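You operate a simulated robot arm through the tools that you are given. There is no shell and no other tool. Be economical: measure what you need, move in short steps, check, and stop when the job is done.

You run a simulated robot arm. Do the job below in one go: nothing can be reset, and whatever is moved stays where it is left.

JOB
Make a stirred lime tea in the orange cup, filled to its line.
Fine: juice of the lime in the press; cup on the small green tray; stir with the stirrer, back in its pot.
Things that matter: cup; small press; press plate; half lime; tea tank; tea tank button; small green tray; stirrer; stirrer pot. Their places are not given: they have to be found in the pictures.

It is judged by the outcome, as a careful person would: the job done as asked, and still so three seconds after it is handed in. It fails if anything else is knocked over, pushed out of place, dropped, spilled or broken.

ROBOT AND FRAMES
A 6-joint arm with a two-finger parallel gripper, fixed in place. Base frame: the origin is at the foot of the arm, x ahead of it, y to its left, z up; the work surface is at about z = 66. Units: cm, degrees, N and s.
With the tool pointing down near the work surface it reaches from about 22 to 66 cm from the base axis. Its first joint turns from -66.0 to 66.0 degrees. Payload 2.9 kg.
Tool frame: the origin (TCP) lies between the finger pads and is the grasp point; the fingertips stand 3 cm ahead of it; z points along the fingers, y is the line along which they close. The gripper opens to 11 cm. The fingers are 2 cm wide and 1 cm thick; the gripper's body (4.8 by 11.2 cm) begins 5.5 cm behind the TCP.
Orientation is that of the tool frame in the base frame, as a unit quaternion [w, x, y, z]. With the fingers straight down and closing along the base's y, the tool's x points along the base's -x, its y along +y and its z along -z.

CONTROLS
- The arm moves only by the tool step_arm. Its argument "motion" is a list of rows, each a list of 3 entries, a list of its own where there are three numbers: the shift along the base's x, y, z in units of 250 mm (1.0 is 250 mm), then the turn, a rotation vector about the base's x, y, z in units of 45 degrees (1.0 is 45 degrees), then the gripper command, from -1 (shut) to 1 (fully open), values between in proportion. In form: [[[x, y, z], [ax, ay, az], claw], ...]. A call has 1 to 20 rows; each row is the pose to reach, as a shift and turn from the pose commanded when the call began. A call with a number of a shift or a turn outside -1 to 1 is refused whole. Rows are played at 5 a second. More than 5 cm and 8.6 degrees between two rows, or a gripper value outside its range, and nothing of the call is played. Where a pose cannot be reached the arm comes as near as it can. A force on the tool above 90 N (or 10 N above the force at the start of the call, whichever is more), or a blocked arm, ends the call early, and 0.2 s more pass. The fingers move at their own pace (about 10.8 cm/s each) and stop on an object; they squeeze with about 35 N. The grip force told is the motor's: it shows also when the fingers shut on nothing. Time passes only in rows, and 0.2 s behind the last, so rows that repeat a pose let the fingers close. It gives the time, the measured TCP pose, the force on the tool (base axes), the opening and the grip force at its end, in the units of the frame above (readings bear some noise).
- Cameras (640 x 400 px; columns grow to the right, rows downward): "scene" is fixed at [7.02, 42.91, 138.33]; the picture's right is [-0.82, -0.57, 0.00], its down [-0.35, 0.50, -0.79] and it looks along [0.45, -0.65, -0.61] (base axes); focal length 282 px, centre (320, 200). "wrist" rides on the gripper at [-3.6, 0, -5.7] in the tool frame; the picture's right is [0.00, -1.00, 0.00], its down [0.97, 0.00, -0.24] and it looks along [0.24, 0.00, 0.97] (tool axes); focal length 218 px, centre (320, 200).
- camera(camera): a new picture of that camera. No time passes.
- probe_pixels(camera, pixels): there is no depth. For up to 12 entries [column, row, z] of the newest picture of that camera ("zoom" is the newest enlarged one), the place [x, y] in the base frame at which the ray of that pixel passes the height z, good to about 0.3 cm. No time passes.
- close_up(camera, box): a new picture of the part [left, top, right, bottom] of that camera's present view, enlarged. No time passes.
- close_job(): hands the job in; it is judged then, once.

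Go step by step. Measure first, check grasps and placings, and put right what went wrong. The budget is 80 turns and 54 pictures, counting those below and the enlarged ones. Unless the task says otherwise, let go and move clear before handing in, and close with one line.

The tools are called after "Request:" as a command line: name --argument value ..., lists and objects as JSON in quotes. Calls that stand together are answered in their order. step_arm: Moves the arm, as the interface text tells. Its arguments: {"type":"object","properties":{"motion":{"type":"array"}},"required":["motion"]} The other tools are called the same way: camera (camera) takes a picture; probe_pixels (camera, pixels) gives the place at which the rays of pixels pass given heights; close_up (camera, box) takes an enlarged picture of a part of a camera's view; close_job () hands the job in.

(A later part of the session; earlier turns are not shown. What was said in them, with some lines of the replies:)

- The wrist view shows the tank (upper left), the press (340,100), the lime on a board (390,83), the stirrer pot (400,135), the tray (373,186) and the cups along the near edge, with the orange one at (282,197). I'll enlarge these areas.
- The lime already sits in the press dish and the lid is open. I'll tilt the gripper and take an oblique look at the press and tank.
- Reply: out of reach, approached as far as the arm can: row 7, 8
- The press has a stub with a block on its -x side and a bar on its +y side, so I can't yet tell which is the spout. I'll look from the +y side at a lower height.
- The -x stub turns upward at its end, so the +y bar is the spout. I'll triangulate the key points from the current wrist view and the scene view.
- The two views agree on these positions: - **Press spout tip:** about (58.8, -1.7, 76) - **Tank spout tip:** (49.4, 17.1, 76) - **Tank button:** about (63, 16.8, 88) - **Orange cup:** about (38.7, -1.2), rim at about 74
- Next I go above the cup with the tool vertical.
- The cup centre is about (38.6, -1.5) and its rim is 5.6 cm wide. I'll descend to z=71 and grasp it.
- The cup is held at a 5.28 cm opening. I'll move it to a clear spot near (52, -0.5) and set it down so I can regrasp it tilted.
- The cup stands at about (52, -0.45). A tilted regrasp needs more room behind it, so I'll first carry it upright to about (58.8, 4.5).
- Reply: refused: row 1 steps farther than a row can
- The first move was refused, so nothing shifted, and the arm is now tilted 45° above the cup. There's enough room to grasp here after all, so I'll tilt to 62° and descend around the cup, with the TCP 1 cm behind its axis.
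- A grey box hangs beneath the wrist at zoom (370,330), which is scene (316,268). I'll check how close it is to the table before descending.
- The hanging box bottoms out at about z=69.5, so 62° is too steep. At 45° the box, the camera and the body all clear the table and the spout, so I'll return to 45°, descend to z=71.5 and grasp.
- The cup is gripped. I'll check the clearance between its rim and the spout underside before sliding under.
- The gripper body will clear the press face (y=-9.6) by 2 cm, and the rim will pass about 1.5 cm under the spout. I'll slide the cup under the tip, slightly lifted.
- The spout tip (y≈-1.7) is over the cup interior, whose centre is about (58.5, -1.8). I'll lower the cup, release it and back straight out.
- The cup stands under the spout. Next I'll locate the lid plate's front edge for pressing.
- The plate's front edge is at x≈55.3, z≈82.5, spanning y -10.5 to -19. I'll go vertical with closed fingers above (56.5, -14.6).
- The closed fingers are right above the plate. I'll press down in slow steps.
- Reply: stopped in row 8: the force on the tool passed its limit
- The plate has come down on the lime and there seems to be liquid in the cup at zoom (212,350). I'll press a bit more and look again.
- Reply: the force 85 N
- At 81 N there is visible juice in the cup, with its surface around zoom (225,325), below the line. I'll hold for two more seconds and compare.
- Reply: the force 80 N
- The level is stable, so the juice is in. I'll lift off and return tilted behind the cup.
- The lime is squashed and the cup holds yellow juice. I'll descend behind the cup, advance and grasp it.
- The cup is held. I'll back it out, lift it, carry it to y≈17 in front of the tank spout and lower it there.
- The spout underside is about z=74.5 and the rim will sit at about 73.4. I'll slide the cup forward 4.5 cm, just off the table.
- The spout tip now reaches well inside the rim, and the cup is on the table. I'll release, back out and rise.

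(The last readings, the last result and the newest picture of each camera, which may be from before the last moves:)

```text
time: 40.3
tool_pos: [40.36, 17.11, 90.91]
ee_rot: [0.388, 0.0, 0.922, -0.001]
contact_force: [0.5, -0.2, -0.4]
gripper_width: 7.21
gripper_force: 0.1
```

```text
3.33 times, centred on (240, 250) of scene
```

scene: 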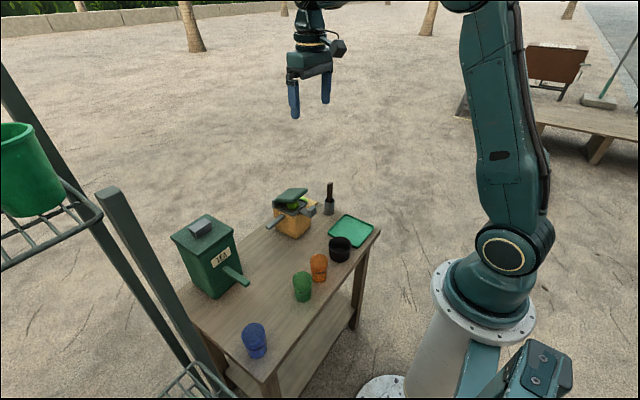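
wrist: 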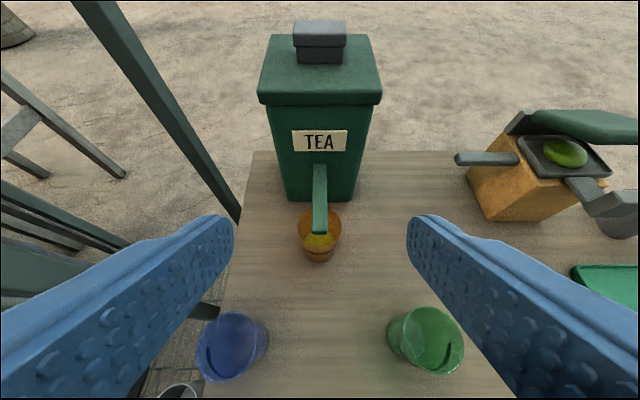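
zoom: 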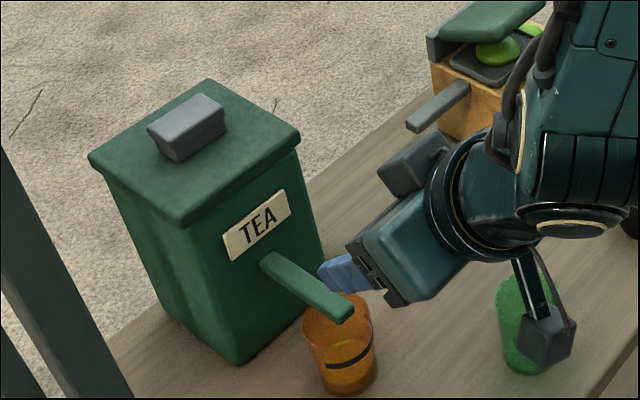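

Request:
probe_pixels --camera "wrist" --pixels '[[320, 29, 87], [320, 29, 88], [320, 29, 89], [320, 29, 90], [294, 30, 88], [347, 30, 88]]'

Request:
probe_pixels --camera "scene" --pixels '[[200, 225.4, 87], [200, 225.4, 88], [200, 225.4, 89], [200, 225.4, 90]]'

```text
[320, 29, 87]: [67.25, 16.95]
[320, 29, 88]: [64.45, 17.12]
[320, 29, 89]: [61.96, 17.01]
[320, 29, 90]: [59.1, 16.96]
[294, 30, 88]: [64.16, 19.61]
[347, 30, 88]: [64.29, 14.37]
```

```text
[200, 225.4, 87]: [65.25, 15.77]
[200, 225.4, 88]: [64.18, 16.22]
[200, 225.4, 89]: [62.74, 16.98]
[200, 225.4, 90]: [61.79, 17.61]
```

The button top is at about (62.8, 17.0), z≈88.8. I'll go vertical with closed fingers above it at (62.2, 17).

Request:
step_arm --motion '[[[0.06, 0, 0.16], [0, 0.16, 0], 0], [[0.2, 0, 0.28], [0, 0.33, 0], -0.5], [[0.36, -0.002, 0.3], [0, 0.5, 0], -1], [[0.52, -0.004, 0.3], [0, 0.67, 0], -1], [[0.68, -0.004, 0.28], [0, 0.84, 0], -1], [[0.8, -0.004, 0.24], [0, 1.0, 0], -1], [[0.874, -0.004, 0.18], [0, 1.0, 0], -1], [[0.874, -0.004, 0.11], [0, 1.0, 0], -1], [[0.874, -0.004, 0.11], [0, 1.0, 0], -1]]'

Request:
close_up --camera "scene" --box '[160, 170, 320, 310]'

```text
time: 42.3
tool_pos: [62.1, 16.84, 93.3]
ee_rot: [0.007, 0.0, 1.0, -0.003]
contact_force: [-0.2, 0.6, 0.7]
gripper_width: 0.01
gripper_force: 35.3
```

```text
2.86 times, centred on (240, 240) of scene
```

zoom: 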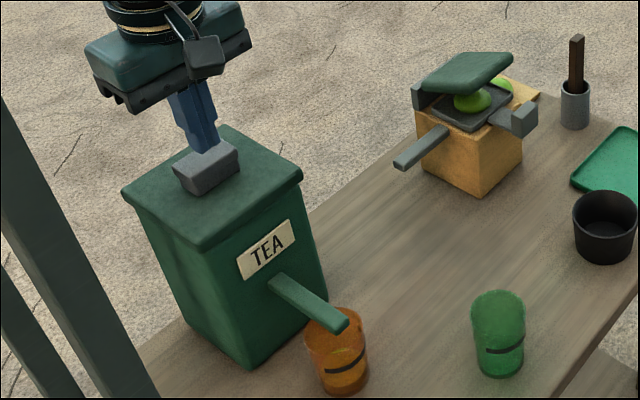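

The tip is just above the button. I'll make a short press and release, then check the cup level.

Request:
step_arm --motion '[[[0.01, 0, -0.04], [0, 0, 0], -1], [[0.01, 0, -0.07], [0, 0, 0], -1], [[0.01, 0, -0.09], [0, 0, 0], -1], [[0.01, 0, -0.1], [0, 0, 0], -1], [[0.01, 0, -0.02], [0, 0, 0], -1]]'

Request:
close_up --camera "scene" --box '[215, 255, 275, 315]'

```text
time: 43.5
tool_pos: [62.36, 17.02, 93.02]
ee_rot: [0.007, 0.0, 1.0, -0.002]
contact_force: [-0.3, -0.6, -0.5]
gripper_width: 0.02
gripper_force: 35.1
```

```text
6.67 times, centred on (245, 285) of scene
```

zoom: 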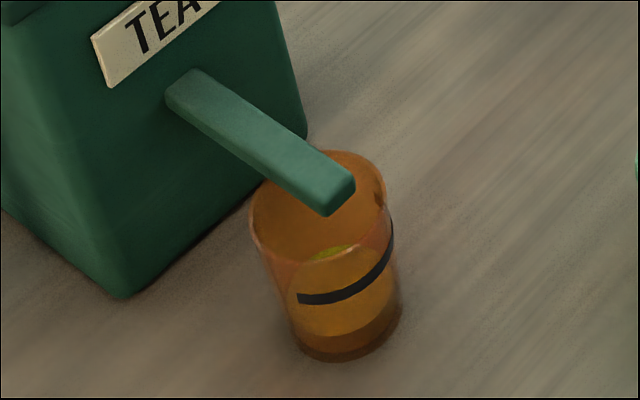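

The surface front is at row ~338, about the same as before, so that press didn't dispense noticeably. I'll press deeper and read the force briefly.

Request:
step_arm --motion '[[[0, 0, -0.05], [0, 0, 0], -1], [[0, 0, -0.08], [0, 0, 0], -1], [[0, 0, -0.1], [0, 0, 0], -1]]'

Request:
step_arm --motion '[[[0, 0, 0.08], [0, 0, 0], -1]]'

Request:
close_up --camera "scene" --box '[215, 255, 275, 315]'

```text
time: 44.3
tool_pos: [62.44, 16.89, 90.57]
ee_rot: [0.007, 0.0, 1.0, -0.002]
contact_force: [-2.3, -0.2, 5.2]
gripper_width: 0.0
gripper_force: 34.5
```

```text
time: 44.7
tool_pos: [62.48, 16.83, 92.5]
ee_rot: [0.006, 0.001, 1.0, -0.002]
contact_force: [0.0, 0.2, -0.9]
gripper_width: 0.01
gripper_force: 35.0
```

```text
6.67 times, centred on (245, 285) of scene
```

zoom: 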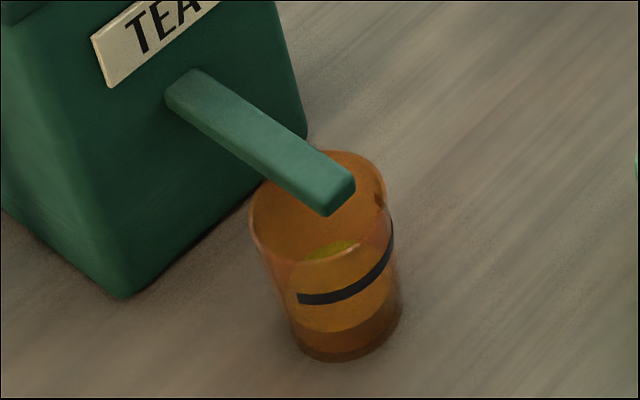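

This press registered at 5 N: the surface front rose from row 338 to 332, while the line is at row ~302. I'll press for about 1 s and recheck.

Request:
step_arm --motion '[[[0, 0, -0.05], [0, 0, 0], -1], [[0, 0, -0.08], [0, 0, 0], -1], [[0, 0, -0.08], [0, 0, 0], -1], [[0, 0, -0.08], [0, 0, 0], -1], [[0, 0, -0.08], [0, 0, 0], -1], [[0, 0, -0.08], [0, 0, 0], -1], [[0, 0, 0.02], [0, 0, 0], -1]]'

Request:
close_up --camera "scene" --box '[215, 255, 275, 315]'

```text
time: 46.3
tool_pos: [62.14, 16.96, 93.04]
ee_rot: [0.005, 0.0, 1.0, -0.001]
contact_force: [0.0, 0.6, 0.1]
gripper_width: 0.0
gripper_force: 34.7
```

```text
6.67 times, centred on (245, 285) of scene
```

zoom: 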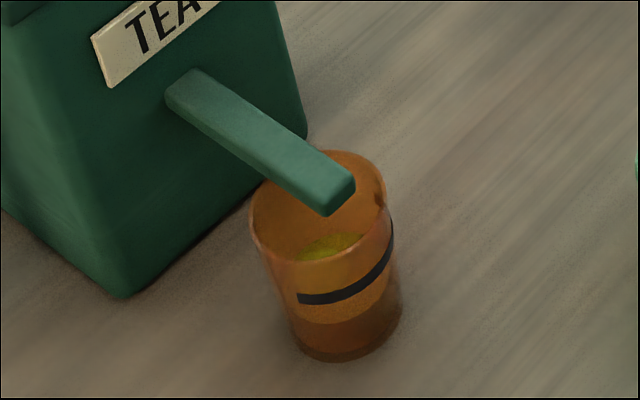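

The surface front is now at row ~322, a rate of about 10 px/s. I'll press for about 1.6 s more.

Request:
step_arm --motion '[[[0, 0, -0.06], [0, 0, 0], -1], [[0, 0, -0.1], [0, 0, 0], -1], [[0, 0, -0.1], [0, 0, 0], -1], [[0, 0, -0.1], [0, 0, 0], -1], [[0, 0, -0.1], [0, 0, 0], -1], [[0, 0, -0.1], [0, 0, 0], -1], [[0, 0, -0.1], [0, 0, 0], -1], [[0, 0, -0.1], [0, 0, 0], -1], [[0, 0, -0.1], [0, 0, 0], -1], [[0, 0, 0], [0, 0, 0], -1]]'

Request:
close_up --camera "scene" --box '[225, 265, 265, 311]'

```text
time: 48.5
tool_pos: [62.26, 17.14, 92.93]
ee_rot: [0.006, -0.001, 1.0, -0.001]
contact_force: [-0.4, 0.5, 0.1]
gripper_width: 0.0
gripper_force: 34.3
```

```text
8.70 times, centred on (245, 288) of scene
```

zoom: 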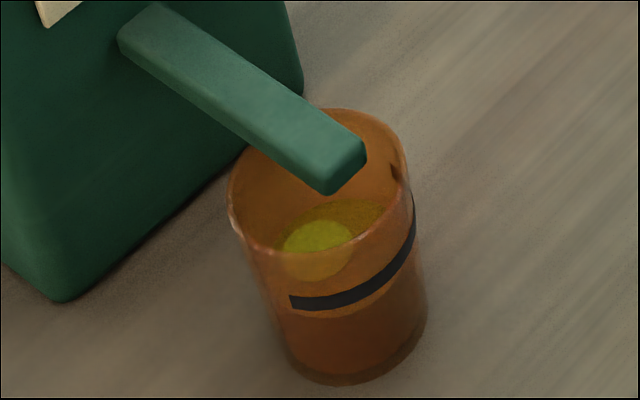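

Request:
close_up --camera "scene" --box '[238, 282, 262, 306]'

```text
16.00 times, centred on (250, 294) of scene
```

zoom: 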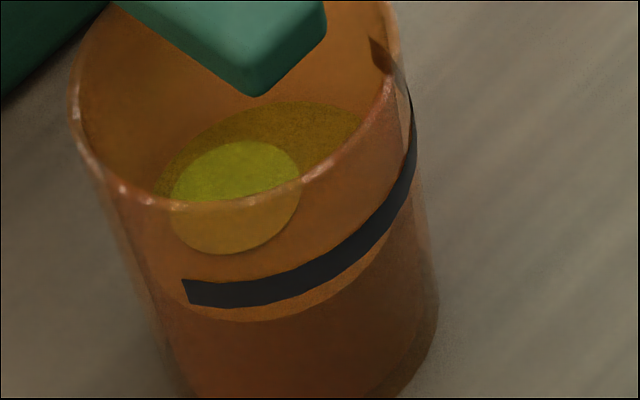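

The liquid edge is at row 320 and the line centre at row 295, so about 1.3 s more is needed. I'll press for slightly less and check.

Request:
step_arm --motion '[[[0, 0, -0.06], [0, 0, 0], -1], [[0, 0, -0.1], [0, 0, 0], -1], [[0, 0, -0.1], [0, 0, 0], -1], [[0, 0, -0.1], [0, 0, 0], -1], [[0, 0, -0.1], [0, 0, 0], -1], [[0, 0, -0.1], [0, 0, 0], -1], [[0, 0, -0.1], [0, 0, 0], -1], [[0, 0, 0], [0, 0, 0], -1]]'

Request:
close_up --camera "scene" --box '[238, 282, 262, 306]'

```text
time: 50.3
tool_pos: [62.32, 17.07, 92.94]
ee_rot: [0.006, 0.0, 1.0, -0.001]
contact_force: [0.4, -0.1, -0.3]
gripper_width: 0.0
gripper_force: 35.0
```

```text
16.00 times, centred on (250, 294) of scene
```

zoom: 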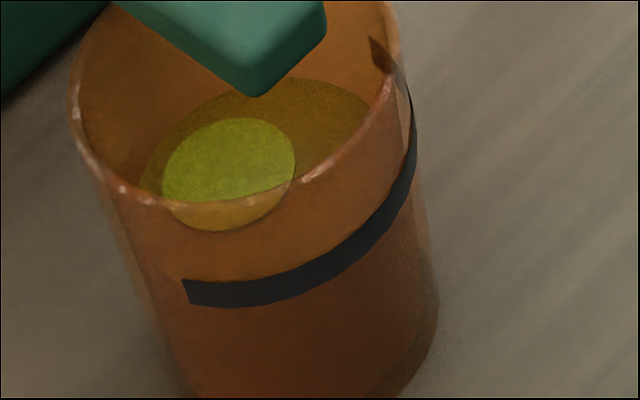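

The liquid edge now sits inside the line band, so the fill is right. I'll return to the tilted pose behind the cup.

Request:
step_arm --motion '[[[0, 0, 0.1], [0, 0, 0], -1], [[-0.1, 0, 0.2], [0, -0.16, 0], -1], [[-0.26, 0, 0.24], [0, -0.33, 0], -1], [[-0.42, 0, 0.24], [0, -0.5, 0], -0.5], [[-0.58, 0, 0.22], [0, -0.67, 0], 0], [[-0.74, 0, 0.16], [0, -0.84, 0], 0.31], [[-0.876, 0, 0.06], [0, -1.0, 0], 0.31], [[-0.876, 0, -0.08], [0, -1.0, 0], 0.31], [[-0.876, 0, -0.24], [0, -1.0, 0], 0.31], [[-0.876, 0, -0.42], [0, -1.0, 0], 0.31], [[-0.86, 0, -0.6], [0, -1.0, 0], 0.31], [[-0.82, 0, -0.76], [0, -1.0, 0], 0.31]]'

Request:
camera --camera "wrist"

```text
time: 52.9
tool_pos: [41.53, 17.1, 74.14]
ee_rot: [0.389, 0.0, 0.921, -0.001]
contact_force: [0.0, -0.1, 1.2]
gripper_width: 7.19
gripper_force: 0.0
```

```text
8 pictures are left
```

wrist: 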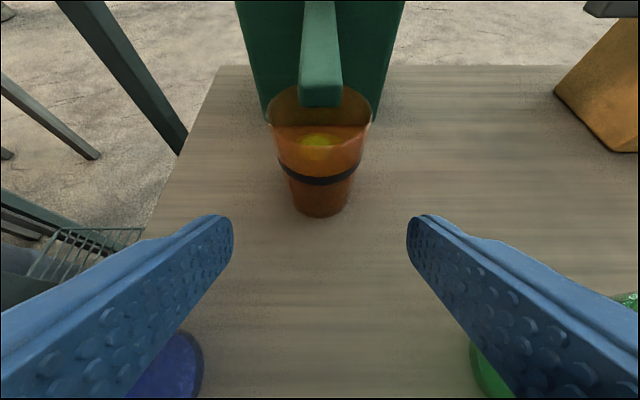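

The cup is full to its line, seen at (318,178). Before grasping, I'll probe the fixed scene view for the stirrer and tray, which costs no picture.

Request:
probe_pixels --camera "scene" --pixels '[[329.6, 184, 78], [329.6, 184, 80], [329.6, 184, 82], [329.6, 184, 84], [329.3, 200.6, 72], [329.3, 200.6, 73], [329.3, 200.6, 74], [329.3, 200.6, 75], [329.2, 213, 66], [365.5, 228, 67], [343, 238, 67], [330, 232, 67]]'

Request:
step_arm --motion '[[[0.04, -0.002, -0.09], [0, 0, 0], 0.31], [[0.16, -0.002, -0.108], [0, 0, 0], 0.31], [[0.285, -0.002, -0.108], [0, 0, 0], 0.31], [[0.285, -0.002, -0.108], [0, 0, 0], 0.31], [[0.285, -0.002, -0.108], [0, 0, 0], -0.4], [[0.285, -0.002, -0.108], [0, 0, 0], -0.4], [[0.285, -0.002, -0.108], [0, 0, 0], -0.4]]'

```text
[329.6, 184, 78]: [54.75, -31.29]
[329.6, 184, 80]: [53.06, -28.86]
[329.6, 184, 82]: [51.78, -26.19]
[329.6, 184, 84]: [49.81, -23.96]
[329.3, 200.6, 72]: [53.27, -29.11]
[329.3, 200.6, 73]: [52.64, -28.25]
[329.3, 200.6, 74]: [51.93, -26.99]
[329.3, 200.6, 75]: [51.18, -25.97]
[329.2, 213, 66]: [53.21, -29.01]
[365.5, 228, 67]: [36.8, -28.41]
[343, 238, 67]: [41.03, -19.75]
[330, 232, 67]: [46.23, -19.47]
```

```text
time: 54.5
tool_pos: [49.16, 17.17, 71.28]
ee_rot: [0.39, 0.0, 0.921, -0.002]
contact_force: [0.5, 0.6, 0.0]
gripper_width: 4.87
gripper_force: 34.9
```

The stirrer stands nearly upright, with its top at about (52.8, -28, 80.5) and the pot rim at z≈72. The tray centre is about (41, -25.3). The cup is gripped, so I'll carry it out, lift it and move it toward the tray.

Request:
step_arm --motion '[[[0, 0, 0.01], [0, 0, 0], -0.4], [[-0.08, 0, 0.012], [0, 0, 0], -0.4], [[-0.17, 0, 0.02], [0, 0, 0], -0.4], [[-0.226, 0, 0.1], [0, 0, 0], -0.4], [[-0.226, 0, 0.22], [0, 0, 0], -0.4], [[-0.226, -0.04, 0.33], [0, 0, 0], -0.4], [[-0.226, -0.15, 0.37], [0, 0, 0], -0.4], [[-0.226, -0.28, 0.37], [0, 0, 0], -0.4], [[-0.226, -0.41, 0.37], [0, 0, 0], -0.4], [[-0.226, -0.54, 0.37], [0, 0, 0], -0.4], [[-0.226, -0.67, 0.37], [0, 0, 0], -0.4], [[-0.226, -0.8, 0.37], [0, 0, 0], -0.4], [[-0.226, -0.9, 0.37], [0, 0, 0], -0.4], [[-0.226, -0.95, 0.37], [0, 0, 0], -0.4]]'

Request:
step_arm --motion '[[[0, -0.06, 0], [0, 0, 0], -0.4], [[-0.02, -0.19, 0], [0, 0, 0], -0.4], [[-0.05, -0.32, 0], [0, 0, 0], -0.4], [[-0.08, -0.45, 0], [0, 0, 0], -0.4], [[-0.11, -0.58, 0], [0, 0, 0], -0.4], [[-0.13, -0.69, 0], [0, 0, 0], -0.4], [[-0.132, -0.745, -0.02], [0, 0, 0], -0.4], [[-0.132, -0.745, -0.14], [0, 0, 0], -0.4], [[-0.132, -0.745, -0.22], [0, 0, 0], -0.4], [[-0.132, -0.745, -0.26], [0, 0, 0], -0.4]]'

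Request:
camera --camera "wrist"

```text
time: 57.5
tool_pos: [43.36, -6.86, 80.64]
ee_rot: [0.389, 0.0, 0.921, -0.002]
contact_force: [0.3, -0.1, -0.8]
gripper_width: 4.84
gripper_force: 34.6
```

```text
time: 59.7
tool_pos: [40.06, -25.49, 74.18]
ee_rot: [0.389, 0.002, 0.921, -0.002]
contact_force: [-0.1, -0.6, -0.1]
gripper_width: 4.88
gripper_force: 34.6
```

```text
7 pictures are left
```

wrist: 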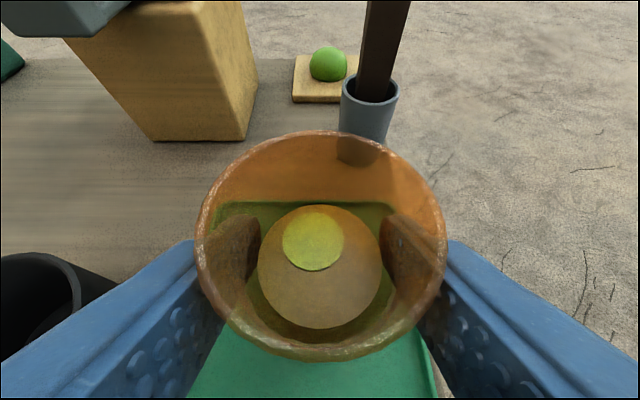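

Request:
probe_pixels --camera "wrist" --pixels '[[300, 203, 67], [218, 205, 67], [393, 205, 67], [188, 397, 67], [437, 397, 67], [368, 90, 72], [368, 90, 73], [380, 45, 76], [384, 15, 78], [341, 90, 72], [398, 90, 72]]'

```text
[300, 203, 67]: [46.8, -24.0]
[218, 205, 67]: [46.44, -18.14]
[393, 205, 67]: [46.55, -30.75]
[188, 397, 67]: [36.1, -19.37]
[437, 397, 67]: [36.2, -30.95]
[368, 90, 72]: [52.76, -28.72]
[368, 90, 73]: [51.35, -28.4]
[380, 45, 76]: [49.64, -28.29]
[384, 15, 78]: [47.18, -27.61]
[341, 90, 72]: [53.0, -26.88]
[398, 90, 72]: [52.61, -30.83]
```

The cup is over the tray's middle at (41, -25.4). I'll lower it in small steps, watching the force.

Request:
step_arm --motion '[[[0, 0, -0.04], [0, 0, 0], -0.4], [[0, 0, -0.075], [0, 0, 0], -0.4], [[0, 0, -0.09], [0, 0, 0], -0.4], [[0, 0, -0.09], [0, 0, 0], -0.4]]'

```text
time: 60.7
tool_pos: [39.98, -25.27, 71.85]
ee_rot: [0.39, 0.001, 0.921, -0.001]
contact_force: [0.1, 0.5, -0.7]
gripper_width: 4.86
gripper_force: 34.9
```

Request:
step_arm --motion '[[[0, 0, -0.006], [0, 0, 0], -0.4], [[0, 0, -0.006], [0, 0, 0], -0.4]]'

```text
time: 61.3
tool_pos: [40.2, -25.35, 71.76]
ee_rot: [0.39, 0.002, 0.921, -0.003]
contact_force: [-0.5, 3.4, 13.5]
gripper_width: 4.86
gripper_force: 34.5
```

Contact at 13 N means the cup sits on the tray. I'll release, retreat along the tool axis, then go vertical above the stirrer at about (53, -29.1).

Request:
step_arm --motion '[[[0, 0, 0.002], [0, 0, 0], -0.4], [[0, 0, 0.002], [0, 0, 0], 0.31], [[0, 0, 0.002], [0, 0, 0], 0.31], [[-0.08, 0, 0.08], [0, 0, 0], 0.31], [[-0.18, 0, 0.18], [0, 0, 0], 0.31], [[-0.24, 0, 0.34], [0, 0, 0], 0.31], [[-0.24, 0, 0.52], [0, 0, 0], 0.31], [[-0.24, 0, 0.7], [0, 0, 0], 0.31]]'

Request:
step_arm --motion '[[[0.06, -0.02, 0.12], [0, 0.16, 0], 0.31], [[0.18, -0.04, 0.24], [0, 0.33, 0], 0.2], [[0.32, -0.06, 0.3], [0, 0.5, 0], 0], [[0.46, -0.09, 0.3], [0, 0.67, 0], -0.2], [[0.6, -0.12, 0.26], [0, 0.84, 0], -0.3], [[0.7, -0.15, 0.2], [0, 1.0, 0], -0.3], [[0.756, -0.155, 0.12], [0, 1.0, 0], -0.3], [[0.756, -0.155, 0.06], [0, 1.0, 0], -0.3]]'

Request:
camera --camera "wrist"

```text
time: 63.1
tool_pos: [33.78, -25.49, 89.47]
ee_rot: [0.389, 0.001, 0.921, -0.001]
contact_force: [0.2, -0.3, -0.1]
gripper_width: 7.19
gripper_force: 0.0
```

```text
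time: 64.9
tool_pos: [53.08, -29.43, 90.77]
ee_rot: [0.006, 0.0, 1.0, -0.001]
contact_force: [0.2, 0.4, -0.5]
gripper_width: 3.85
gripper_force: 0.0
```

```text
6 pictures are left
```

wrist: 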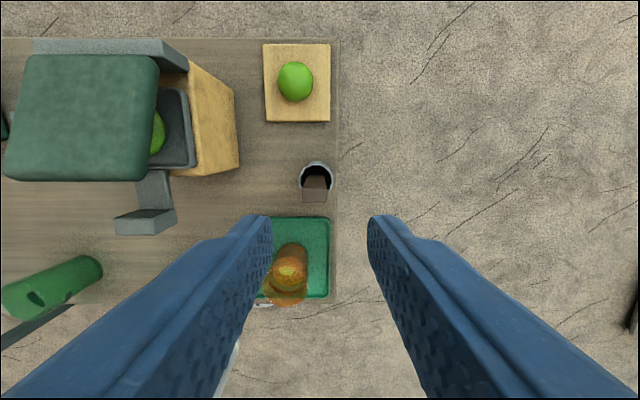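

Request:
probe_pixels --camera "wrist" --pixels '[[314, 195, 80], [314, 195, 81], [315, 180, 73], [317, 177, 72], [302, 195, 80], [327, 195, 80], [286, 290, 73.8], [290, 252, 67]]'

```text
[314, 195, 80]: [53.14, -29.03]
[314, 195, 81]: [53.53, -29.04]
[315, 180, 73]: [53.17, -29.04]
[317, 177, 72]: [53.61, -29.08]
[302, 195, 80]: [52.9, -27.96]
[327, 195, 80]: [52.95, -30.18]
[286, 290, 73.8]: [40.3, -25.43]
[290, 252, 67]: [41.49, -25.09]
```

The stirrer is at (53.1, -29.03), upright and about 2 cm wide. I'll descend to z=78.8, grip and lift it out.

Request:
step_arm --motion '[[[0, 0.016, -0.15], [0, 0, 0], -0.2], [[0, 0.016, -0.3], [0, 0, 0], -0.2], [[0, 0.016, -0.4], [0, 0, 0], -0.2], [[0, 0.016, -0.479], [0, 0, 0], -0.2], [[0, 0.016, -0.479], [0, 0, 0], -0.2], [[0, 0.016, -0.479], [0, 0, 0], -1], [[0, 0.016, -0.479], [0, 0, 0], -1], [[0, 0.016, -0.479], [0, 0, 0], -1], [[0, 0.016, -0.38], [0, 0, 0], -1], [[0, 0.016, -0.24], [0, 0, 0], -1], [[0, 0.016, -0.06], [0, 0, 0], -1], [[0, 0.016, 0.0], [0, 0, 0], -1]]'

Request:
close_up --camera "scene" --box '[290, 130, 410, 270]'

```text
time: 67.5
tool_pos: [53.11, -29.02, 91.08]
ee_rot: [0.008, 0.0, 1.0, -0.002]
contact_force: [-0.3, -0.1, -0.8]
gripper_width: 1.87
gripper_force: 35.3
```

```text
2.86 times, centred on (350, 200) of scene
```

zoom: 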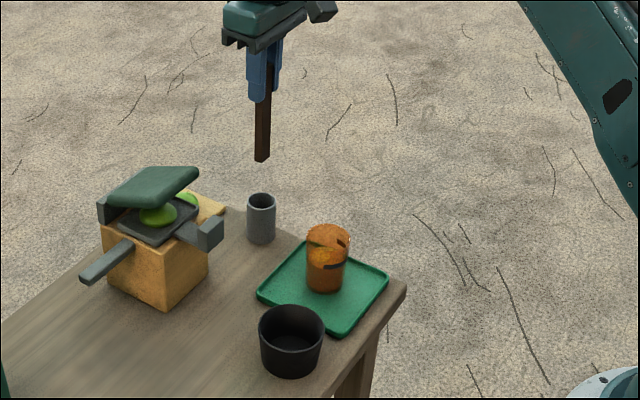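

The stirrer is held, with its tip about 11.5 cm below the TCP. I'll probe the cup's centre from this view.

Request:
probe_pixels --camera "zoom" --pixels '[[328, 239, 73.8], [306, 240, 73.8], [349, 240, 73.8], [325, 280, 67], [262, 158, 79], [262, 158, 80], [262, 212, 72]]'

```text
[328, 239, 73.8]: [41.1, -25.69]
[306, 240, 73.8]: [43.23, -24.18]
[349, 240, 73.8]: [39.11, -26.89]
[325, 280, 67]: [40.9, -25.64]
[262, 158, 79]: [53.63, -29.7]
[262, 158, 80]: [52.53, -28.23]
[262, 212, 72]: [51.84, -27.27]
```

The cup centre is about (41.0, -25.5). I'll move over it and lower the stirrer in.

Request:
step_arm --motion '[[[-0.12, 0.035, 0], [0, 0, 0], -1], [[-0.24, 0.07, 0], [0, 0, 0], -1], [[-0.36, 0.105, 0], [0, 0, 0], -1], [[-0.484, 0.142, 0], [0, 0, 0], -1], [[-0.484, 0.142, 0], [0, 0, 0], -1], [[-0.484, 0.142, -0.1], [0, 0, 0], -1], [[-0.484, 0.142, -0.2], [0, 0, 0], -1]]'

Request:
close_up --camera "scene" --box '[310, 170, 390, 250]'

```text
time: 69.1
tool_pos: [40.84, -25.23, 85.62]
ee_rot: [0.007, 0.0, 1.0, -0.001]
contact_force: [-0.8, -0.5, 0.6]
gripper_width: 1.92
gripper_force: 34.9
```

```text
5.00 times, centred on (350, 210) of scene
```

zoom: 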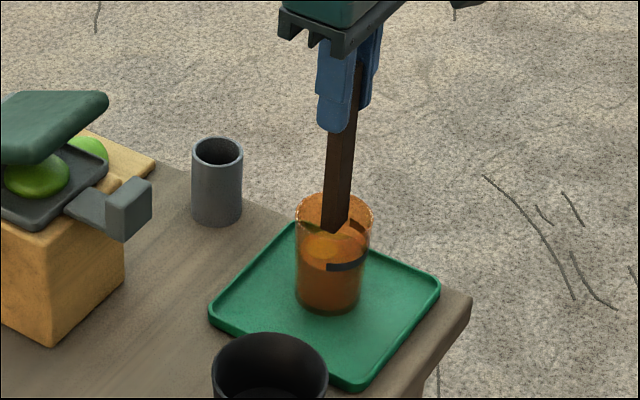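

The tip at (333,228) is centred in the rim. I'll lower it and start stirring in small circles.

Request:
step_arm --motion '[[[0, -0.004, -0.06], [0, 0, 0], -1], [[0, -0.004, -0.12], [0, 0, 0], -1], [[0, -0.004, -0.18], [0, 0, 0], -1], [[0, -0.004, -0.22], [0, 0, 0], -1], [[0, -0.004, -0.24], [0, 0, 0], -1], [[0, -0.004, -0.24], [0, 0, 0], -1]]'

Request:
step_arm --motion '[[[0.02, 0, 0], [0, 0, 0], -1], [[0.014, 0.014, 0], [0, 0, 0], -1], [[0, 0.02, 0], [0, 0, 0], -1], [[-0.014, 0.014, 0], [0, 0, 0], -1], [[-0.02, 0, 0], [0, 0, 0], -1], [[-0.014, -0.014, 0], [0, 0, 0], -1], [[0, -0.02, 0], [0, 0, 0], -1], [[0.014, -0.014, 0], [0, 0, 0], -1], [[0.02, 0, 0], [0, 0, 0], -1], [[0.014, 0.014, 0], [0, 0, 0], -1], [[0, 0.02, 0], [0, 0, 0], -1], [[-0.014, 0.014, 0], [0, 0, 0], -1], [[-0.02, 0, 0], [0, 0, 0], -1], [[-0.014, -0.014, 0], [0, 0, 0], -1], [[0, -0.02, 0], [0, 0, 0], -1], [[0.014, -0.014, 0], [0, 0, 0], -1], [[0.02, 0, 0], [0, 0, 0], -1], [[0, 0, 0], [0, 0, 0], -1]]'

Request:
close_up --camera "scene" --box '[325, 190, 385, 250]'

```text
time: 70.5
tool_pos: [40.74, -25.4, 79.73]
ee_rot: [0.007, 0.0, 1.0, -0.001]
contact_force: [0.2, -0.2, -0.4]
gripper_width: 1.85
gripper_force: 34.6
```

```text
time: 74.3
tool_pos: [40.79, -25.42, 79.77]
ee_rot: [0.007, 0.0, 1.0, -0.003]
contact_force: [-0.6, -0.5, -0.1]
gripper_width: 1.9
gripper_force: 34.9
```

```text
6.67 times, centred on (355, 220) of scene
```

zoom: 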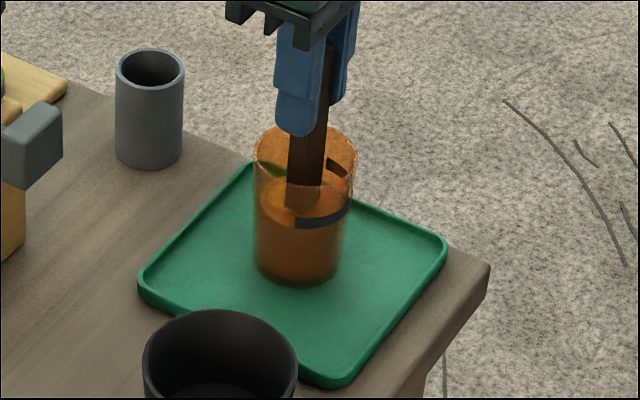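

The yellow patch is gone and the liquid looks uniform. I'll stir one more round slightly deeper and wider to be sure.

Request:
step_arm --motion '[[[0.014, 0, -0.02], [0, 0, 0], -1], [[0.028, 0, -0.02], [0, 0, 0], -1], [[0.02, 0.02, -0.02], [0, 0, 0], -1], [[0, 0.028, -0.02], [0, 0, 0], -1], [[-0.02, 0.02, -0.02], [0, 0, 0], -1], [[-0.028, 0, -0.02], [0, 0, 0], -1], [[-0.02, -0.02, -0.02], [0, 0, 0], -1], [[0, -0.028, -0.02], [0, 0, 0], -1], [[0.02, -0.02, -0.02], [0, 0, 0], -1], [[0.028, 0, -0.02], [0, 0, 0], -1], [[0.02, 0.02, -0.02], [0, 0, 0], -1], [[0, 0.028, -0.02], [0, 0, 0], -1], [[-0.02, 0.02, -0.02], [0, 0, 0], -1], [[-0.028, 0, -0.02], [0, 0, 0], -1], [[-0.02, -0.02, -0.02], [0, 0, 0], -1], [[0, -0.028, -0.02], [0, 0, 0], -1], [[0.02, -0.02, -0.02], [0, 0, 0], -1], [[0.028, 0, -0.02], [0, 0, 0], -1], [[0, 0, 0], [0, 0, 0], -1], [[0, 0, 0.05], [0, 0, 0], -1]]'

```text
time: 78.5
tool_pos: [40.74, -25.45, 80.98]
ee_rot: [0.007, 0.001, 1.0, -0.001]
contact_force: [-0.1, -0.1, -0.1]
gripper_width: 1.9
gripper_force: 35.8
```

Stirring went through with no contact force. I'll lift out, return over the pot at (53.1, -29.0) and lower the stirrer in.

Request:
step_arm --motion '[[[0, 0, 0.1], [0, 0, 0], -1], [[0, 0, 0.22], [0, 0, 0], -1], [[0, 0, 0.34], [0, 0, 0], -1], [[0, 0, 0.4], [0, 0, 0], -1], [[0, 0, 0.4], [0, 0, 0], -1], [[0.12, -0.035, 0.4], [0, 0, 0], -1], [[0.25, -0.07, 0.4], [0, 0, 0], -1], [[0.37, -0.105, 0.4], [0, 0, 0], -1], [[0.47, -0.135, 0.4], [0, 0, 0], -1], [[0.495, -0.143, 0.4], [0, 0, 0], -1], [[0.495, -0.143, 0.4], [0, 0, 0], -1], [[0.495, -0.143, 0.28], [0, 0, 0], -1], [[0.495, -0.143, 0.18], [0, 0, 0], -1]]'

Request:
close_up --camera "scene" --box '[300, 160, 370, 240]'

```text
time: 81.3
tool_pos: [53.04, -29.23, 85.49]
ee_rot: [0.007, -0.001, 1.0, -0.002]
contact_force: [0.5, 0.8, -0.5]
gripper_width: 1.88
gripper_force: 34.5
```

```text
5.00 times, centred on (335, 200) of scene
```

zoom: 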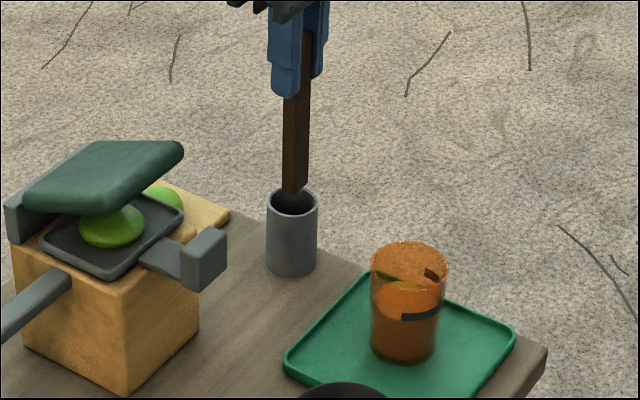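

The tip enters the pot's middle at (295,192). I'll lower it fully, release and rise clear.

Request:
step_arm --motion '[[[0, 0.004, -0.08], [0, 0, 0], -1], [[0, 0.004, -0.16], [0, 0, 0], -1], [[0, 0.004, -0.23], [0, 0, 0], -1], [[0, 0.004, -0.262], [0, 0, 0], -1], [[0, 0.004, -0.262], [0, 0, 0], -1], [[0, 0.004, -0.262], [0, 0, 0], -0.2], [[0, 0.004, -0.262], [0, 0, 0], -0.2], [[0, 0.004, -0.262], [0, 0, 0], -0.2], [[0, 0.004, -0.16], [0, 0, 0], -0.2], [[0, 0.004, 0.0], [0, 0, 0], -0.2], [[0, 0.004, 0.18], [0, 0, 0], -0.2], [[0, 0.004, 0.36], [0, 0, 0], -0.2]]'

Request:
close_up --camera "scene" --box '[220, 160, 400, 310]'

```text
time: 83.9
tool_pos: [52.96, -29.04, 94.28]
ee_rot: [0.005, 0.001, 1.0, -0.002]
contact_force: [-0.1, -0.2, -0.4]
gripper_width: 4.4
gripper_force: 0.1
```

```text
2.67 times, centred on (310, 235) of scene
```

zoom: 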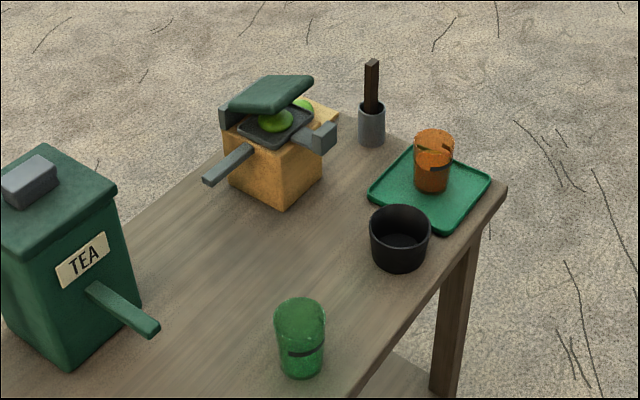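

The stirrer is back in its pot, the cup is on the tray, and nothing else has moved. I'll use the last picture to check the level against the line.

Request:
close_up --camera "scene" --box '[338, 206, 366, 234]'

```text
14.29 times, centred on (352, 220) of scene
```

zoom: 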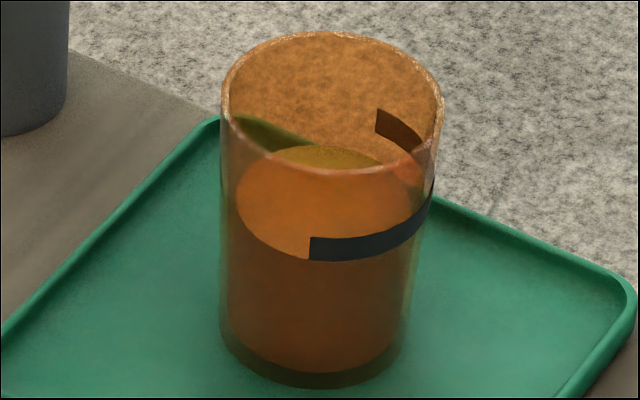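

The ellipse geometry puts the liquid surface (rows 146–260, centre ~203) about 0.5 cm below the line ring (centre ~181). I'll top it up by replaying poses I've already verified, starting with the tilted pose behind the cup.

Request:
step_arm --motion '[[[-0.06, 0.01, 0.06], [0, -0.1, 0], -0.2], [[-0.2, 0.03, 0.1], [0, -0.25, 0], 0.1], [[-0.34, 0.06, 0.12], [0, -0.42, 0], 0.31], [[-0.48, 0.09, 0.12], [0, -0.59, 0], 0.31], [[-0.62, 0.12, 0.1], [0, -0.76, 0], 0.31], [[-0.72, 0.142, 0.04], [0, -0.92, 0], 0.31], [[-0.767, 0.142, -0.08], [0, -1.0, 0], 0.31], [[-0.767, 0.142, -0.192], [0, -1.0, 0], 0.31], [[-0.767, 0.142, -0.192], [0, -1.0, 0], 0.31]]'

```text
time: 85.9
tool_pos: [33.86, -25.45, 89.76]
ee_rot: [0.389, 0.002, 0.921, -0.003]
contact_force: [-0.7, -0.5, 0.1]
gripper_width: 7.22
gripper_force: 0.0
```

The pose matches the earlier one. I'll re-enter along the previous retreat path and grasp.

Request:
step_arm --motion '[[[0, 0.002, -0.18], [0, 0, 0], 0.31], [[0, 0.002, -0.36], [0, 0, 0], 0.31], [[0.06, 0.002, -0.52], [0, 0, 0], 0.31], [[0.16, 0.002, -0.62], [0, 0, 0], 0.31], [[0.252, 0.002, -0.713], [0, 0, 0], 0.31], [[0.252, 0.002, -0.713], [0, 0, 0], 0.31], [[0.252, 0.002, -0.713], [0, 0, 0], -0.4], [[0.252, 0.002, -0.713], [0, 0, 0], -0.4], [[0.252, 0.002, -0.713], [0, 0, 0], -0.4]]'

```text
time: 87.9
tool_pos: [40.44, -25.42, 71.84]
ee_rot: [0.389, 0.001, 0.921, -0.002]
contact_force: [-0.1, 0.9, -0.4]
gripper_width: 4.87
gripper_force: 34.9
```

The opening is 4.87, the same as before, so the cup is held. I'll lift it and carry it back toward the tank.

Request:
step_arm --motion '[[[0, 0, 0.06], [0, 0, 0], -0.4], [[0, 0, 0.18], [0, 0, 0], -0.4], [[0, 0, 0.3], [0, 0, 0], -0.4], [[0.01, 0.04, 0.36], [0, 0, 0], -0.4], [[0.03, 0.13, 0.36], [0, 0, 0], -0.4], [[0.06, 0.25, 0.36], [0, 0, 0], -0.4], [[0.09, 0.38, 0.36], [0, 0, 0], -0.4], [[0.124, 0.51, 0.36], [0, 0, 0], -0.4], [[0.124, 0.64, 0.36], [0, 0, 0], -0.4], [[0.124, 0.77, 0.36], [0, 0, 0], -0.4], [[0.124, 0.88, 0.36], [0, 0, 0], -0.4], [[0.124, 0.95, 0.36], [0, 0, 0], -0.4], [[0.124, 0.95, 0.36], [0, 0, 0], -0.4]]'

```text
time: 90.7
tool_pos: [43.47, -1.32, 80.87]
ee_rot: [0.39, 0.0, 0.921, -0.002]
contact_force: [-1.3, -0.6, -0.4]
gripper_width: 4.89
gripper_force: 35.1
```

Request:
step_arm --motion '[[[0, 0.1, 0], [0, 0, 0], -0.4], [[0, 0.23, 0], [0, 0, 0], -0.4], [[0, 0.36, 0], [0, 0, 0], -0.4], [[0, 0.49, 0], [0, 0, 0], -0.4], [[0, 0.62, 0], [0, 0, 0], -0.4], [[0, 0.72, 0], [0, 0, 0], -0.4], [[0, 0.746, -0.02], [0, 0, 0], -0.4], [[0, 0.746, -0.14], [0, 0, 0], -0.4], [[0, 0.746, -0.26], [0, 0, 0], -0.4], [[0, 0.746, -0.34], [0, 0, 0], -0.4], [[0, 0.746, -0.366], [0, 0, 0], -0.4], [[0, 0.746, -0.366], [0, 0, 0], -0.4]]'

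```text
time: 93.3
tool_pos: [43.28, 17.27, 71.64]
ee_rot: [0.389, 0.0, 0.921, -0.001]
contact_force: [-0.1, 0.4, -0.3]
gripper_width: 4.85
gripper_force: 34.8
```

The height is just off the table (71.64). I'll slide in under the spout and settle.

Request:
step_arm --motion '[[[0.06, -0.004, -0.006], [0, 0, 0], -0.4], [[0.12, -0.004, -0.006], [0, 0, 0], -0.4], [[0.18, -0.004, -0.006], [0, 0, 0], -0.4], [[0.234, -0.004, -0.006], [0, 0, 0], -0.4], [[0.234, -0.004, -0.009], [0, 0, 0], -0.4], [[0.234, -0.004, -0.009], [0, 0, 0], -0.4]]'

```text
time: 94.7
tool_pos: [49.21, 17.02, 71.35]
ee_rot: [0.389, 0.0, 0.921, -0.001]
contact_force: [0.0, 0.1, -0.9]
gripper_width: 4.87
gripper_force: 35.4
```

Request:
step_arm --motion '[[[0, 0, -0.003], [0, 0, 0], -0.4], [[0, 0, -0.005], [0, 0, 0], -0.4], [[0, 0, -0.005], [0, 0, 0], -0.4]]'

```text
time: 95.5
tool_pos: [49.15, 17.02, 71.2]
ee_rot: [0.389, 0.0, 0.921, -0.001]
contact_force: [-1.0, 0.0, 2.1]
gripper_width: 4.9
gripper_force: 35.2
```

The cup touches down at 2 N. I'll release, back out, rise and go over the button as before.

Request:
step_arm --motion '[[[0, 0, 0], [0, 0, 0], 0.31], [[0, 0, 0], [0, 0, 0], 0.31], [[-0.08, 0, 0.004], [0, 0, 0], 0.31], [[-0.2, 0, 0.01], [0, 0, 0], 0.31], [[-0.3, 0, 0.1], [0, 0, 0], 0.31], [[-0.34, 0, 0.26], [0, 0, 0], 0.31], [[-0.34, 0, 0.42], [0, 0, 0], 0.31], [[-0.34, 0, 0.6], [0, 0, 0], 0.31], [[-0.34, 0, 0.78], [0, 0, 0], 0.31]]'

Request:
step_arm --motion '[[[0.06, 0, 0.16], [0, 0.16, 0], 0], [[0.2, 0, 0.28], [0, 0.33, 0], -0.5], [[0.36, 0, 0.3], [0, 0.5, 0], -1], [[0.52, 0, 0.3], [0, 0.67, 0], -1], [[0.68, 0, 0.28], [0, 0.84, 0], -1], [[0.8, 0, 0.24], [0, 1.0, 0], -1], [[0.868, 0, 0.18], [0, 1.0, 0], -1], [[0.868, 0, 0.11], [0, 1.0, 0], -1], [[0.868, 0, 0.11], [0, 1.0, 0], -1]]'

```text
time: 97.5
tool_pos: [40.64, 16.98, 91.35]
ee_rot: [0.388, -0.001, 0.922, -0.002]
contact_force: [-0.6, -0.1, 0.4]
gripper_width: 7.2
gripper_force: 0.1
```

```text
time: 99.5
tool_pos: [62.36, 17.12, 93.79]
ee_rot: [0.007, 0.0, 1.0, -0.002]
contact_force: [-0.2, -0.4, -0.4]
gripper_width: 0.03
gripper_force: 34.9
```

I'm over the button. I'll make one measured press of about 1 s, for roughly 0.55 cm.

Request:
step_arm --motion '[[[0, 0, -0.04], [0, 0, 0], -1], [[0, 0, -0.08], [0, 0, 0], -1], [[0, 0, -0.126], [0, 0, 0], -1], [[0, 0, -0.126], [0, 0, 0], -1], [[0, 0, -0.126], [0, 0, 0], -1], [[0, 0, -0.126], [0, 0, 0], -1], [[0, 0, -0.126], [0, 0, 0], -1], [[0, 0, -0.02], [0, 0, 0], -1]]'

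```text
time: 101.3
tool_pos: [62.43, 16.93, 93.1]
ee_rot: [0.005, 0.0, 1.0, -0.002]
contact_force: [0.0, -0.2, -0.5]
gripper_width: 0.0
gripper_force: 34.7
```

Request:
step_arm --motion '[[[0, 0, 0.1], [0, 0, 0], -1], [[-0.1, 0, 0.2], [0, -0.16, 0], -1], [[-0.26, 0, 0.24], [0, -0.33, 0], -1], [[-0.42, 0, 0.24], [0, -0.5, 0], -0.5], [[-0.58, 0, 0.22], [0, -0.67, 0], 0], [[-0.74, 0, 0.16], [0, -0.84, 0], 0.31], [[-0.876, 0, 0.06], [0, -1.0, 0], 0.31], [[-0.876, 0, -0.08], [0, -1.0, 0], 0.31], [[-0.876, 0, -0.24], [0, -1.0, 0], 0.31], [[-0.876, 0, -0.42], [0, -1.0, 0], 0.31], [[-0.86, 0, -0.6], [0, -1.0, 0], 0.31], [[-0.82, 0, -0.76], [0, -1.0, 0], 0.31], [[-0.82, 0, -0.76], [0, -1.0, 0], 0.31]]'

```text
time: 104.1
tool_pos: [41.98, 17.13, 74.28]
ee_rot: [0.389, 0.0, 0.921, -0.001]
contact_force: [0.2, -0.6, 0.3]
gripper_width: 7.25
gripper_force: 0.1
```

Request:
step_arm --motion '[[[0.04, -0.002, -0.09], [0, 0, 0], 0.31], [[0.16, -0.002, -0.114], [0, 0, 0], 0.31], [[0.288, -0.002, -0.114], [0, 0, 0], 0.31], [[0.288, -0.002, -0.114], [0, 0, 0], 0.31], [[0.288, -0.002, -0.114], [0, 0, 0], -0.4], [[0.288, -0.002, -0.114], [0, 0, 0], -0.4], [[0.288, -0.002, -0.114], [0, 0, 0], -0.4]]'

```text
time: 105.7
tool_pos: [49.09, 17.09, 71.09]
ee_rot: [0.389, 0.001, 0.921, -0.002]
contact_force: [-0.1, 0.2, -0.4]
gripper_width: 4.84
gripper_force: 35.2
```

The cup is gripped again (4.84). I'll carry it back to the tray on the same path.

Request:
step_arm --motion '[[[0, 0, 0.01], [0, 0, 0], -0.4], [[-0.08, 0, 0.012], [0, 0, 0], -0.4], [[-0.17, 0, 0.02], [0, 0, 0], -0.4], [[-0.226, 0, 0.1], [0, 0, 0], -0.4], [[-0.226, 0, 0.22], [0, 0, 0], -0.4], [[-0.226, -0.04, 0.33], [0, 0, 0], -0.4], [[-0.226, -0.15, 0.38], [0, 0, 0], -0.4], [[-0.226, -0.28, 0.38], [0, 0, 0], -0.4], [[-0.226, -0.41, 0.38], [0, 0, 0], -0.4], [[-0.226, -0.54, 0.38], [0, 0, 0], -0.4], [[-0.226, -0.67, 0.38], [0, 0, 0], -0.4], [[-0.226, -0.8, 0.38], [0, 0, 0], -0.4], [[-0.226, -0.9, 0.38], [0, 0, 0], -0.4], [[-0.226, -0.95, 0.38], [0, 0, 0], -0.4]]'

Request:
step_arm --motion '[[[0, -0.06, 0], [0, 0, 0], -0.4], [[-0.02, -0.19, 0], [0, 0, 0], -0.4], [[-0.05, -0.32, 0], [0, 0, 0], -0.4], [[-0.08, -0.45, 0], [0, 0, 0], -0.4], [[-0.11, -0.58, 0], [0, 0, 0], -0.4], [[-0.13, -0.69, 0], [0, 0, 0], -0.4], [[-0.13, -0.743, -0.02], [0, 0, 0], -0.4], [[-0.13, -0.743, -0.14], [0, 0, 0], -0.4], [[-0.13, -0.743, -0.24], [0, 0, 0], -0.4], [[-0.13, -0.743, -0.31], [0, 0, 0], -0.4], [[-0.13, -0.743, -0.34], [0, 0, 0], -0.4], [[-0.13, -0.743, -0.34], [0, 0, 0], -0.4]]'

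```text
time: 108.7
tool_pos: [43.08, -6.72, 80.61]
ee_rot: [0.389, 0.001, 0.921, -0.001]
contact_force: [1.0, 1.3, -0.9]
gripper_width: 4.88
gripper_force: 35.4
```

```text
time: 111.3
tool_pos: [40.4, -25.4, 72.26]
ee_rot: [0.389, 0.001, 0.921, -0.002]
contact_force: [-0.7, -0.1, -0.5]
gripper_width: 4.85
gripper_force: 35.2
```

Request:
step_arm --motion '[[[0, 0, -0.012], [0, 0, 0], -0.4], [[0, 0, -0.02], [0, 0, 0], -0.4], [[0, 0, -0.022], [0, 0, 0], -0.4], [[0, 0, -0.022], [0, 0, 0], -0.4]]'

```text
time: 112.3
tool_pos: [40.34, -25.26, 71.71]
ee_rot: [0.388, 0.0, 0.922, -0.001]
contact_force: [-1.1, 0.0, 3.9]
gripper_width: 4.86
gripper_force: 34.5
```

Touchdown on the tray at 4 N. I'll release, retreat and go over the stirrer.

Request:
step_arm --motion '[[[0, 0, 0.002], [0, 0, 0], -0.4], [[0, 0, 0.002], [0, 0, 0], 0.31], [[0, 0, 0.002], [0, 0, 0], 0.31], [[-0.08, 0, 0.08], [0, 0, 0], 0.31], [[-0.18, 0, 0.18], [0, 0, 0], 0.31], [[-0.24, 0, 0.34], [0, 0, 0], 0.31], [[-0.24, 0, 0.52], [0, 0, 0], 0.31], [[-0.24, 0, 0.7], [0, 0, 0], 0.31]]'

Request:
step_arm --motion '[[[0.06, -0.02, 0.12], [0, 0.16, 0], 0.31], [[0.18, -0.04, 0.24], [0, 0.33, 0], 0.2], [[0.32, -0.06, 0.3], [0, 0.5, 0], 0], [[0.46, -0.09, 0.3], [0, 0.67, 0], -0.2], [[0.6, -0.12, 0.26], [0, 0.84, 0], -0.2], [[0.7, -0.148, 0.2], [0, 1.0, 0], -0.2], [[0.75, -0.148, 0.12], [0, 1.0, 0], -0.2], [[0.75, -0.148, 0.06], [0, 1.0, 0], -0.2], [[0.75, -0.148, 0.06], [0, 1.0, 0], -0.2]]'

```text
time: 114.1
tool_pos: [34.43, -25.49, 89.46]
ee_rot: [0.39, 0.001, 0.921, -0.002]
contact_force: [1.1, 0.3, -0.3]
gripper_width: 7.21
gripper_force: 0.0
```

```text
time: 116.1
tool_pos: [52.96, -29.11, 90.69]
ee_rot: [0.007, 0.0, 1.0, -0.002]
contact_force: [-0.1, 0.3, 1.1]
gripper_width: 4.41
gripper_force: 0.0
```

I'm aligned with the stirrer at (53.0, -29.1). I'll descend, grip and lift.

Request:
step_arm --motion '[[[0, 0.002, -0.15], [0, 0, 0], -0.2], [[0, 0.002, -0.3], [0, 0, 0], -0.2], [[0, 0.002, -0.4], [0, 0, 0], -0.2], [[0, 0.002, -0.474], [0, 0, 0], -0.2], [[0, 0.002, -0.474], [0, 0, 0], -0.2], [[0, 0.002, -0.474], [0, 0, 0], -1], [[0, 0.002, -0.474], [0, 0, 0], -1], [[0, 0.002, -0.474], [0, 0, 0], -1], [[0, 0.002, -0.38], [0, 0, 0], -1], [[0, 0.002, -0.24], [0, 0, 0], -1], [[0, 0.002, -0.06], [0, 0, 0], -1], [[0, 0.002, 0.01], [0, 0, 0], -1], [[0, 0.002, 0.01], [0, 0, 0], -1]]'

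```text
time: 118.9
tool_pos: [52.87, -29.05, 90.92]
ee_rot: [0.007, -0.001, 1.0, -0.002]
contact_force: [-0.2, -0.3, -0.2]
gripper_width: 1.85
gripper_force: 35.1
```

The stirrer is held (1.85). I'll move over the cup, lower it in and stir.

Request:
step_arm --motion '[[[-0.12, 0.036, 0], [0, 0, 0], -1], [[-0.24, 0.073, 0], [0, 0, 0], -1], [[-0.36, 0.11, 0], [0, 0, 0], -1], [[-0.45, 0.138, 0], [0, 0, 0], -1], [[-0.478, 0.146, 0], [0, 0, 0], -1], [[-0.478, 0.146, 0], [0, 0, 0], -1], [[-0.478, 0.146, -0.1], [0, 0, 0], -1], [[-0.478, 0.146, -0.2], [0, 0, 0], -1], [[-0.478, 0.146, -0.28], [0, 0, 0], -1], [[-0.478, 0.146, -0.34], [0, 0, 0], -1], [[-0.478, 0.146, -0.4], [0, 0, 0], -1], [[-0.478, 0.146, -0.44], [0, 0, 0], -1], [[-0.478, 0.146, -0.456], [0, 0, 0], -1], [[-0.478, 0.146, -0.456], [0, 0, 0], -1]]'

Request:
step_arm --motion '[[[0.012, 0, 0], [0, 0, 0], -1], [[0.024, 0, 0], [0, 0, 0], -1], [[0.017, 0.017, 0], [0, 0, 0], -1], [[0, 0.024, 0], [0, 0, 0], -1], [[-0.017, 0.017, 0], [0, 0, 0], -1], [[-0.024, 0, 0], [0, 0, 0], -1], [[-0.017, -0.017, 0], [0, 0, 0], -1], [[0, -0.024, 0], [0, 0, 0], -1], [[0.017, -0.017, 0], [0, 0, 0], -1], [[0.024, 0, 0], [0, 0, 0], -1], [[0.017, 0.017, 0], [0, 0, 0], -1], [[0, 0.024, 0], [0, 0, 0], -1], [[-0.017, 0.017, 0], [0, 0, 0], -1], [[-0.024, 0, 0], [0, 0, 0], -1], [[-0.017, -0.017, 0], [0, 0, 0], -1], [[0, -0.024, 0], [0, 0, 0], -1], [[0.017, -0.017, 0], [0, 0, 0], -1], [[0.024, 0, 0], [0, 0, 0], -1], [[0.012, 0, 0], [0, 0, 0], -1], [[0, 0, 0], [0, 0, 0], -1]]'

```text
time: 121.9
tool_pos: [40.93, -25.31, 79.63]
ee_rot: [0.007, 0.0, 1.0, -0.002]
contact_force: [0.5, -0.4, 0.1]
gripper_width: 1.9
gripper_force: 35.2
```

```text
time: 126.1
tool_pos: [40.96, -25.24, 79.62]
ee_rot: [0.007, -0.001, 1.0, -0.003]
contact_force: [-0.1, -0.4, 0.6]
gripper_width: 1.85
gripper_force: 34.8
```

Stirring is free of contact. One more round, then I'll lift out.

Request:
step_arm --motion '[[[0.024, 0, 0], [0, 0, 0], -1], [[0.017, 0.017, 0], [0, 0, 0], -1], [[0, 0.024, 0], [0, 0, 0], -1], [[-0.017, 0.017, 0], [0, 0, 0], -1], [[-0.024, 0, 0], [0, 0, 0], -1], [[-0.017, -0.017, 0], [0, 0, 0], -1], [[0, -0.024, 0], [0, 0, 0], -1], [[0.017, -0.017, 0], [0, 0, 0], -1], [[0.024, 0, 0], [0, 0, 0], -1], [[0, 0.024, 0], [0, 0, 0], -1], [[-0.024, 0, 0], [0, 0, 0], -1], [[0, -0.024, 0], [0, 0, 0], -1], [[0, 0, 0], [0, 0, 0], -1], [[0, 0, 0], [0, 0, 0], -1], [[0, 0, 0.1], [0, 0, 0], -1], [[0, 0, 0.22], [0, 0, 0], -1], [[0, 0, 0.34], [0, 0, 0], -1], [[0, 0, 0.456], [0, 0, 0], -1], [[0, 0, 0.456], [0, 0, 0], -1]]'

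Request:
step_arm --motion '[[[0.12, -0.036, 0], [0, 0, 0], -1], [[0.24, -0.073, 0], [0, 0, 0], -1], [[0.36, -0.11, 0], [0, 0, 0], -1], [[0.46, -0.138, 0], [0, 0, 0], -1], [[0.478, -0.146, 0], [0, 0, 0], -1], [[0.478, -0.146, 0], [0, 0, 0], -1], [[0.478, -0.146, 0], [0, 0, 0], -1]]'

```text
time: 130.1
tool_pos: [41.02, -25.54, 90.79]
ee_rot: [0.007, 0.001, 1.0, -0.001]
contact_force: [-0.9, 0.1, 0.0]
gripper_width: 1.87
gripper_force: 35.0
```

```text
time: 131.7
tool_pos: [52.84, -29.28, 90.98]
ee_rot: [0.007, 0.0, 1.0, -0.001]
contact_force: [-0.3, -0.3, 0.4]
gripper_width: 1.9
gripper_force: 35.0
```

I'm back at the exact pick-up pose. I'll lower and check the force before releasing.

Request:
step_arm --motion '[[[0, 0, -0.12], [0, 0, 0], -1], [[0, 0, -0.22], [0, 0, 0], -1], [[0, 0, -0.3], [0, 0, 0], -1], [[0, 0, -0.38], [0, 0, 0], -1], [[0, 0, -0.44], [0, 0, 0], -1], [[0, 0, -0.481], [0, 0, 0], -1], [[0, 0, -0.481], [0, 0, 0], -1]]'

```text
time: 133.3
tool_pos: [53.06, -28.96, 79.03]
ee_rot: [0.007, 0.0, 1.0, -0.002]
contact_force: [0.1, 0.6, 0.1]
gripper_width: 1.88
gripper_force: 35.3
```

The stirrer went down into the pot with no contact force. I'll release and rise clear.

Request:
step_arm --motion '[[[0, 0, 0], [0, 0, 0], -0.2], [[0, 0, 0], [0, 0, 0], -0.2], [[0, 0, 0], [0, 0, 0], -0.2], [[0, 0, 0.1], [0, 0, 0], -0.2], [[0, 0, 0.26], [0, 0, 0], -0.2], [[0, 0, 0.44], [0, 0, 0], -0.2], [[0, 0, 0.62], [0, 0, 0], -0.2], [[0, 0, 0.62], [0, 0, 0], -0.2]]'

```text
time: 135.1
tool_pos: [52.91, -29.03, 94.82]
ee_rot: [0.007, 0.0, 1.0, -0.001]
contact_force: [0.6, -0.7, 0.2]
gripper_width: 4.41
gripper_force: 0.1
```

The gripper is empty and clear at z=94.8, so I'm handing the job in.

Request:
close_job

```text
The job is handed in.
```

I handed the job in with the lime tea in the orange cup on the green tray, stirred, and the stirrer back in its pot. My last picture showed the tea about 0.5 cm below the line, so I topped it up and stirred again. I had no pictures left by then, so I couldn't see the final level or the final placings; the position and force readings looked normal throughout.
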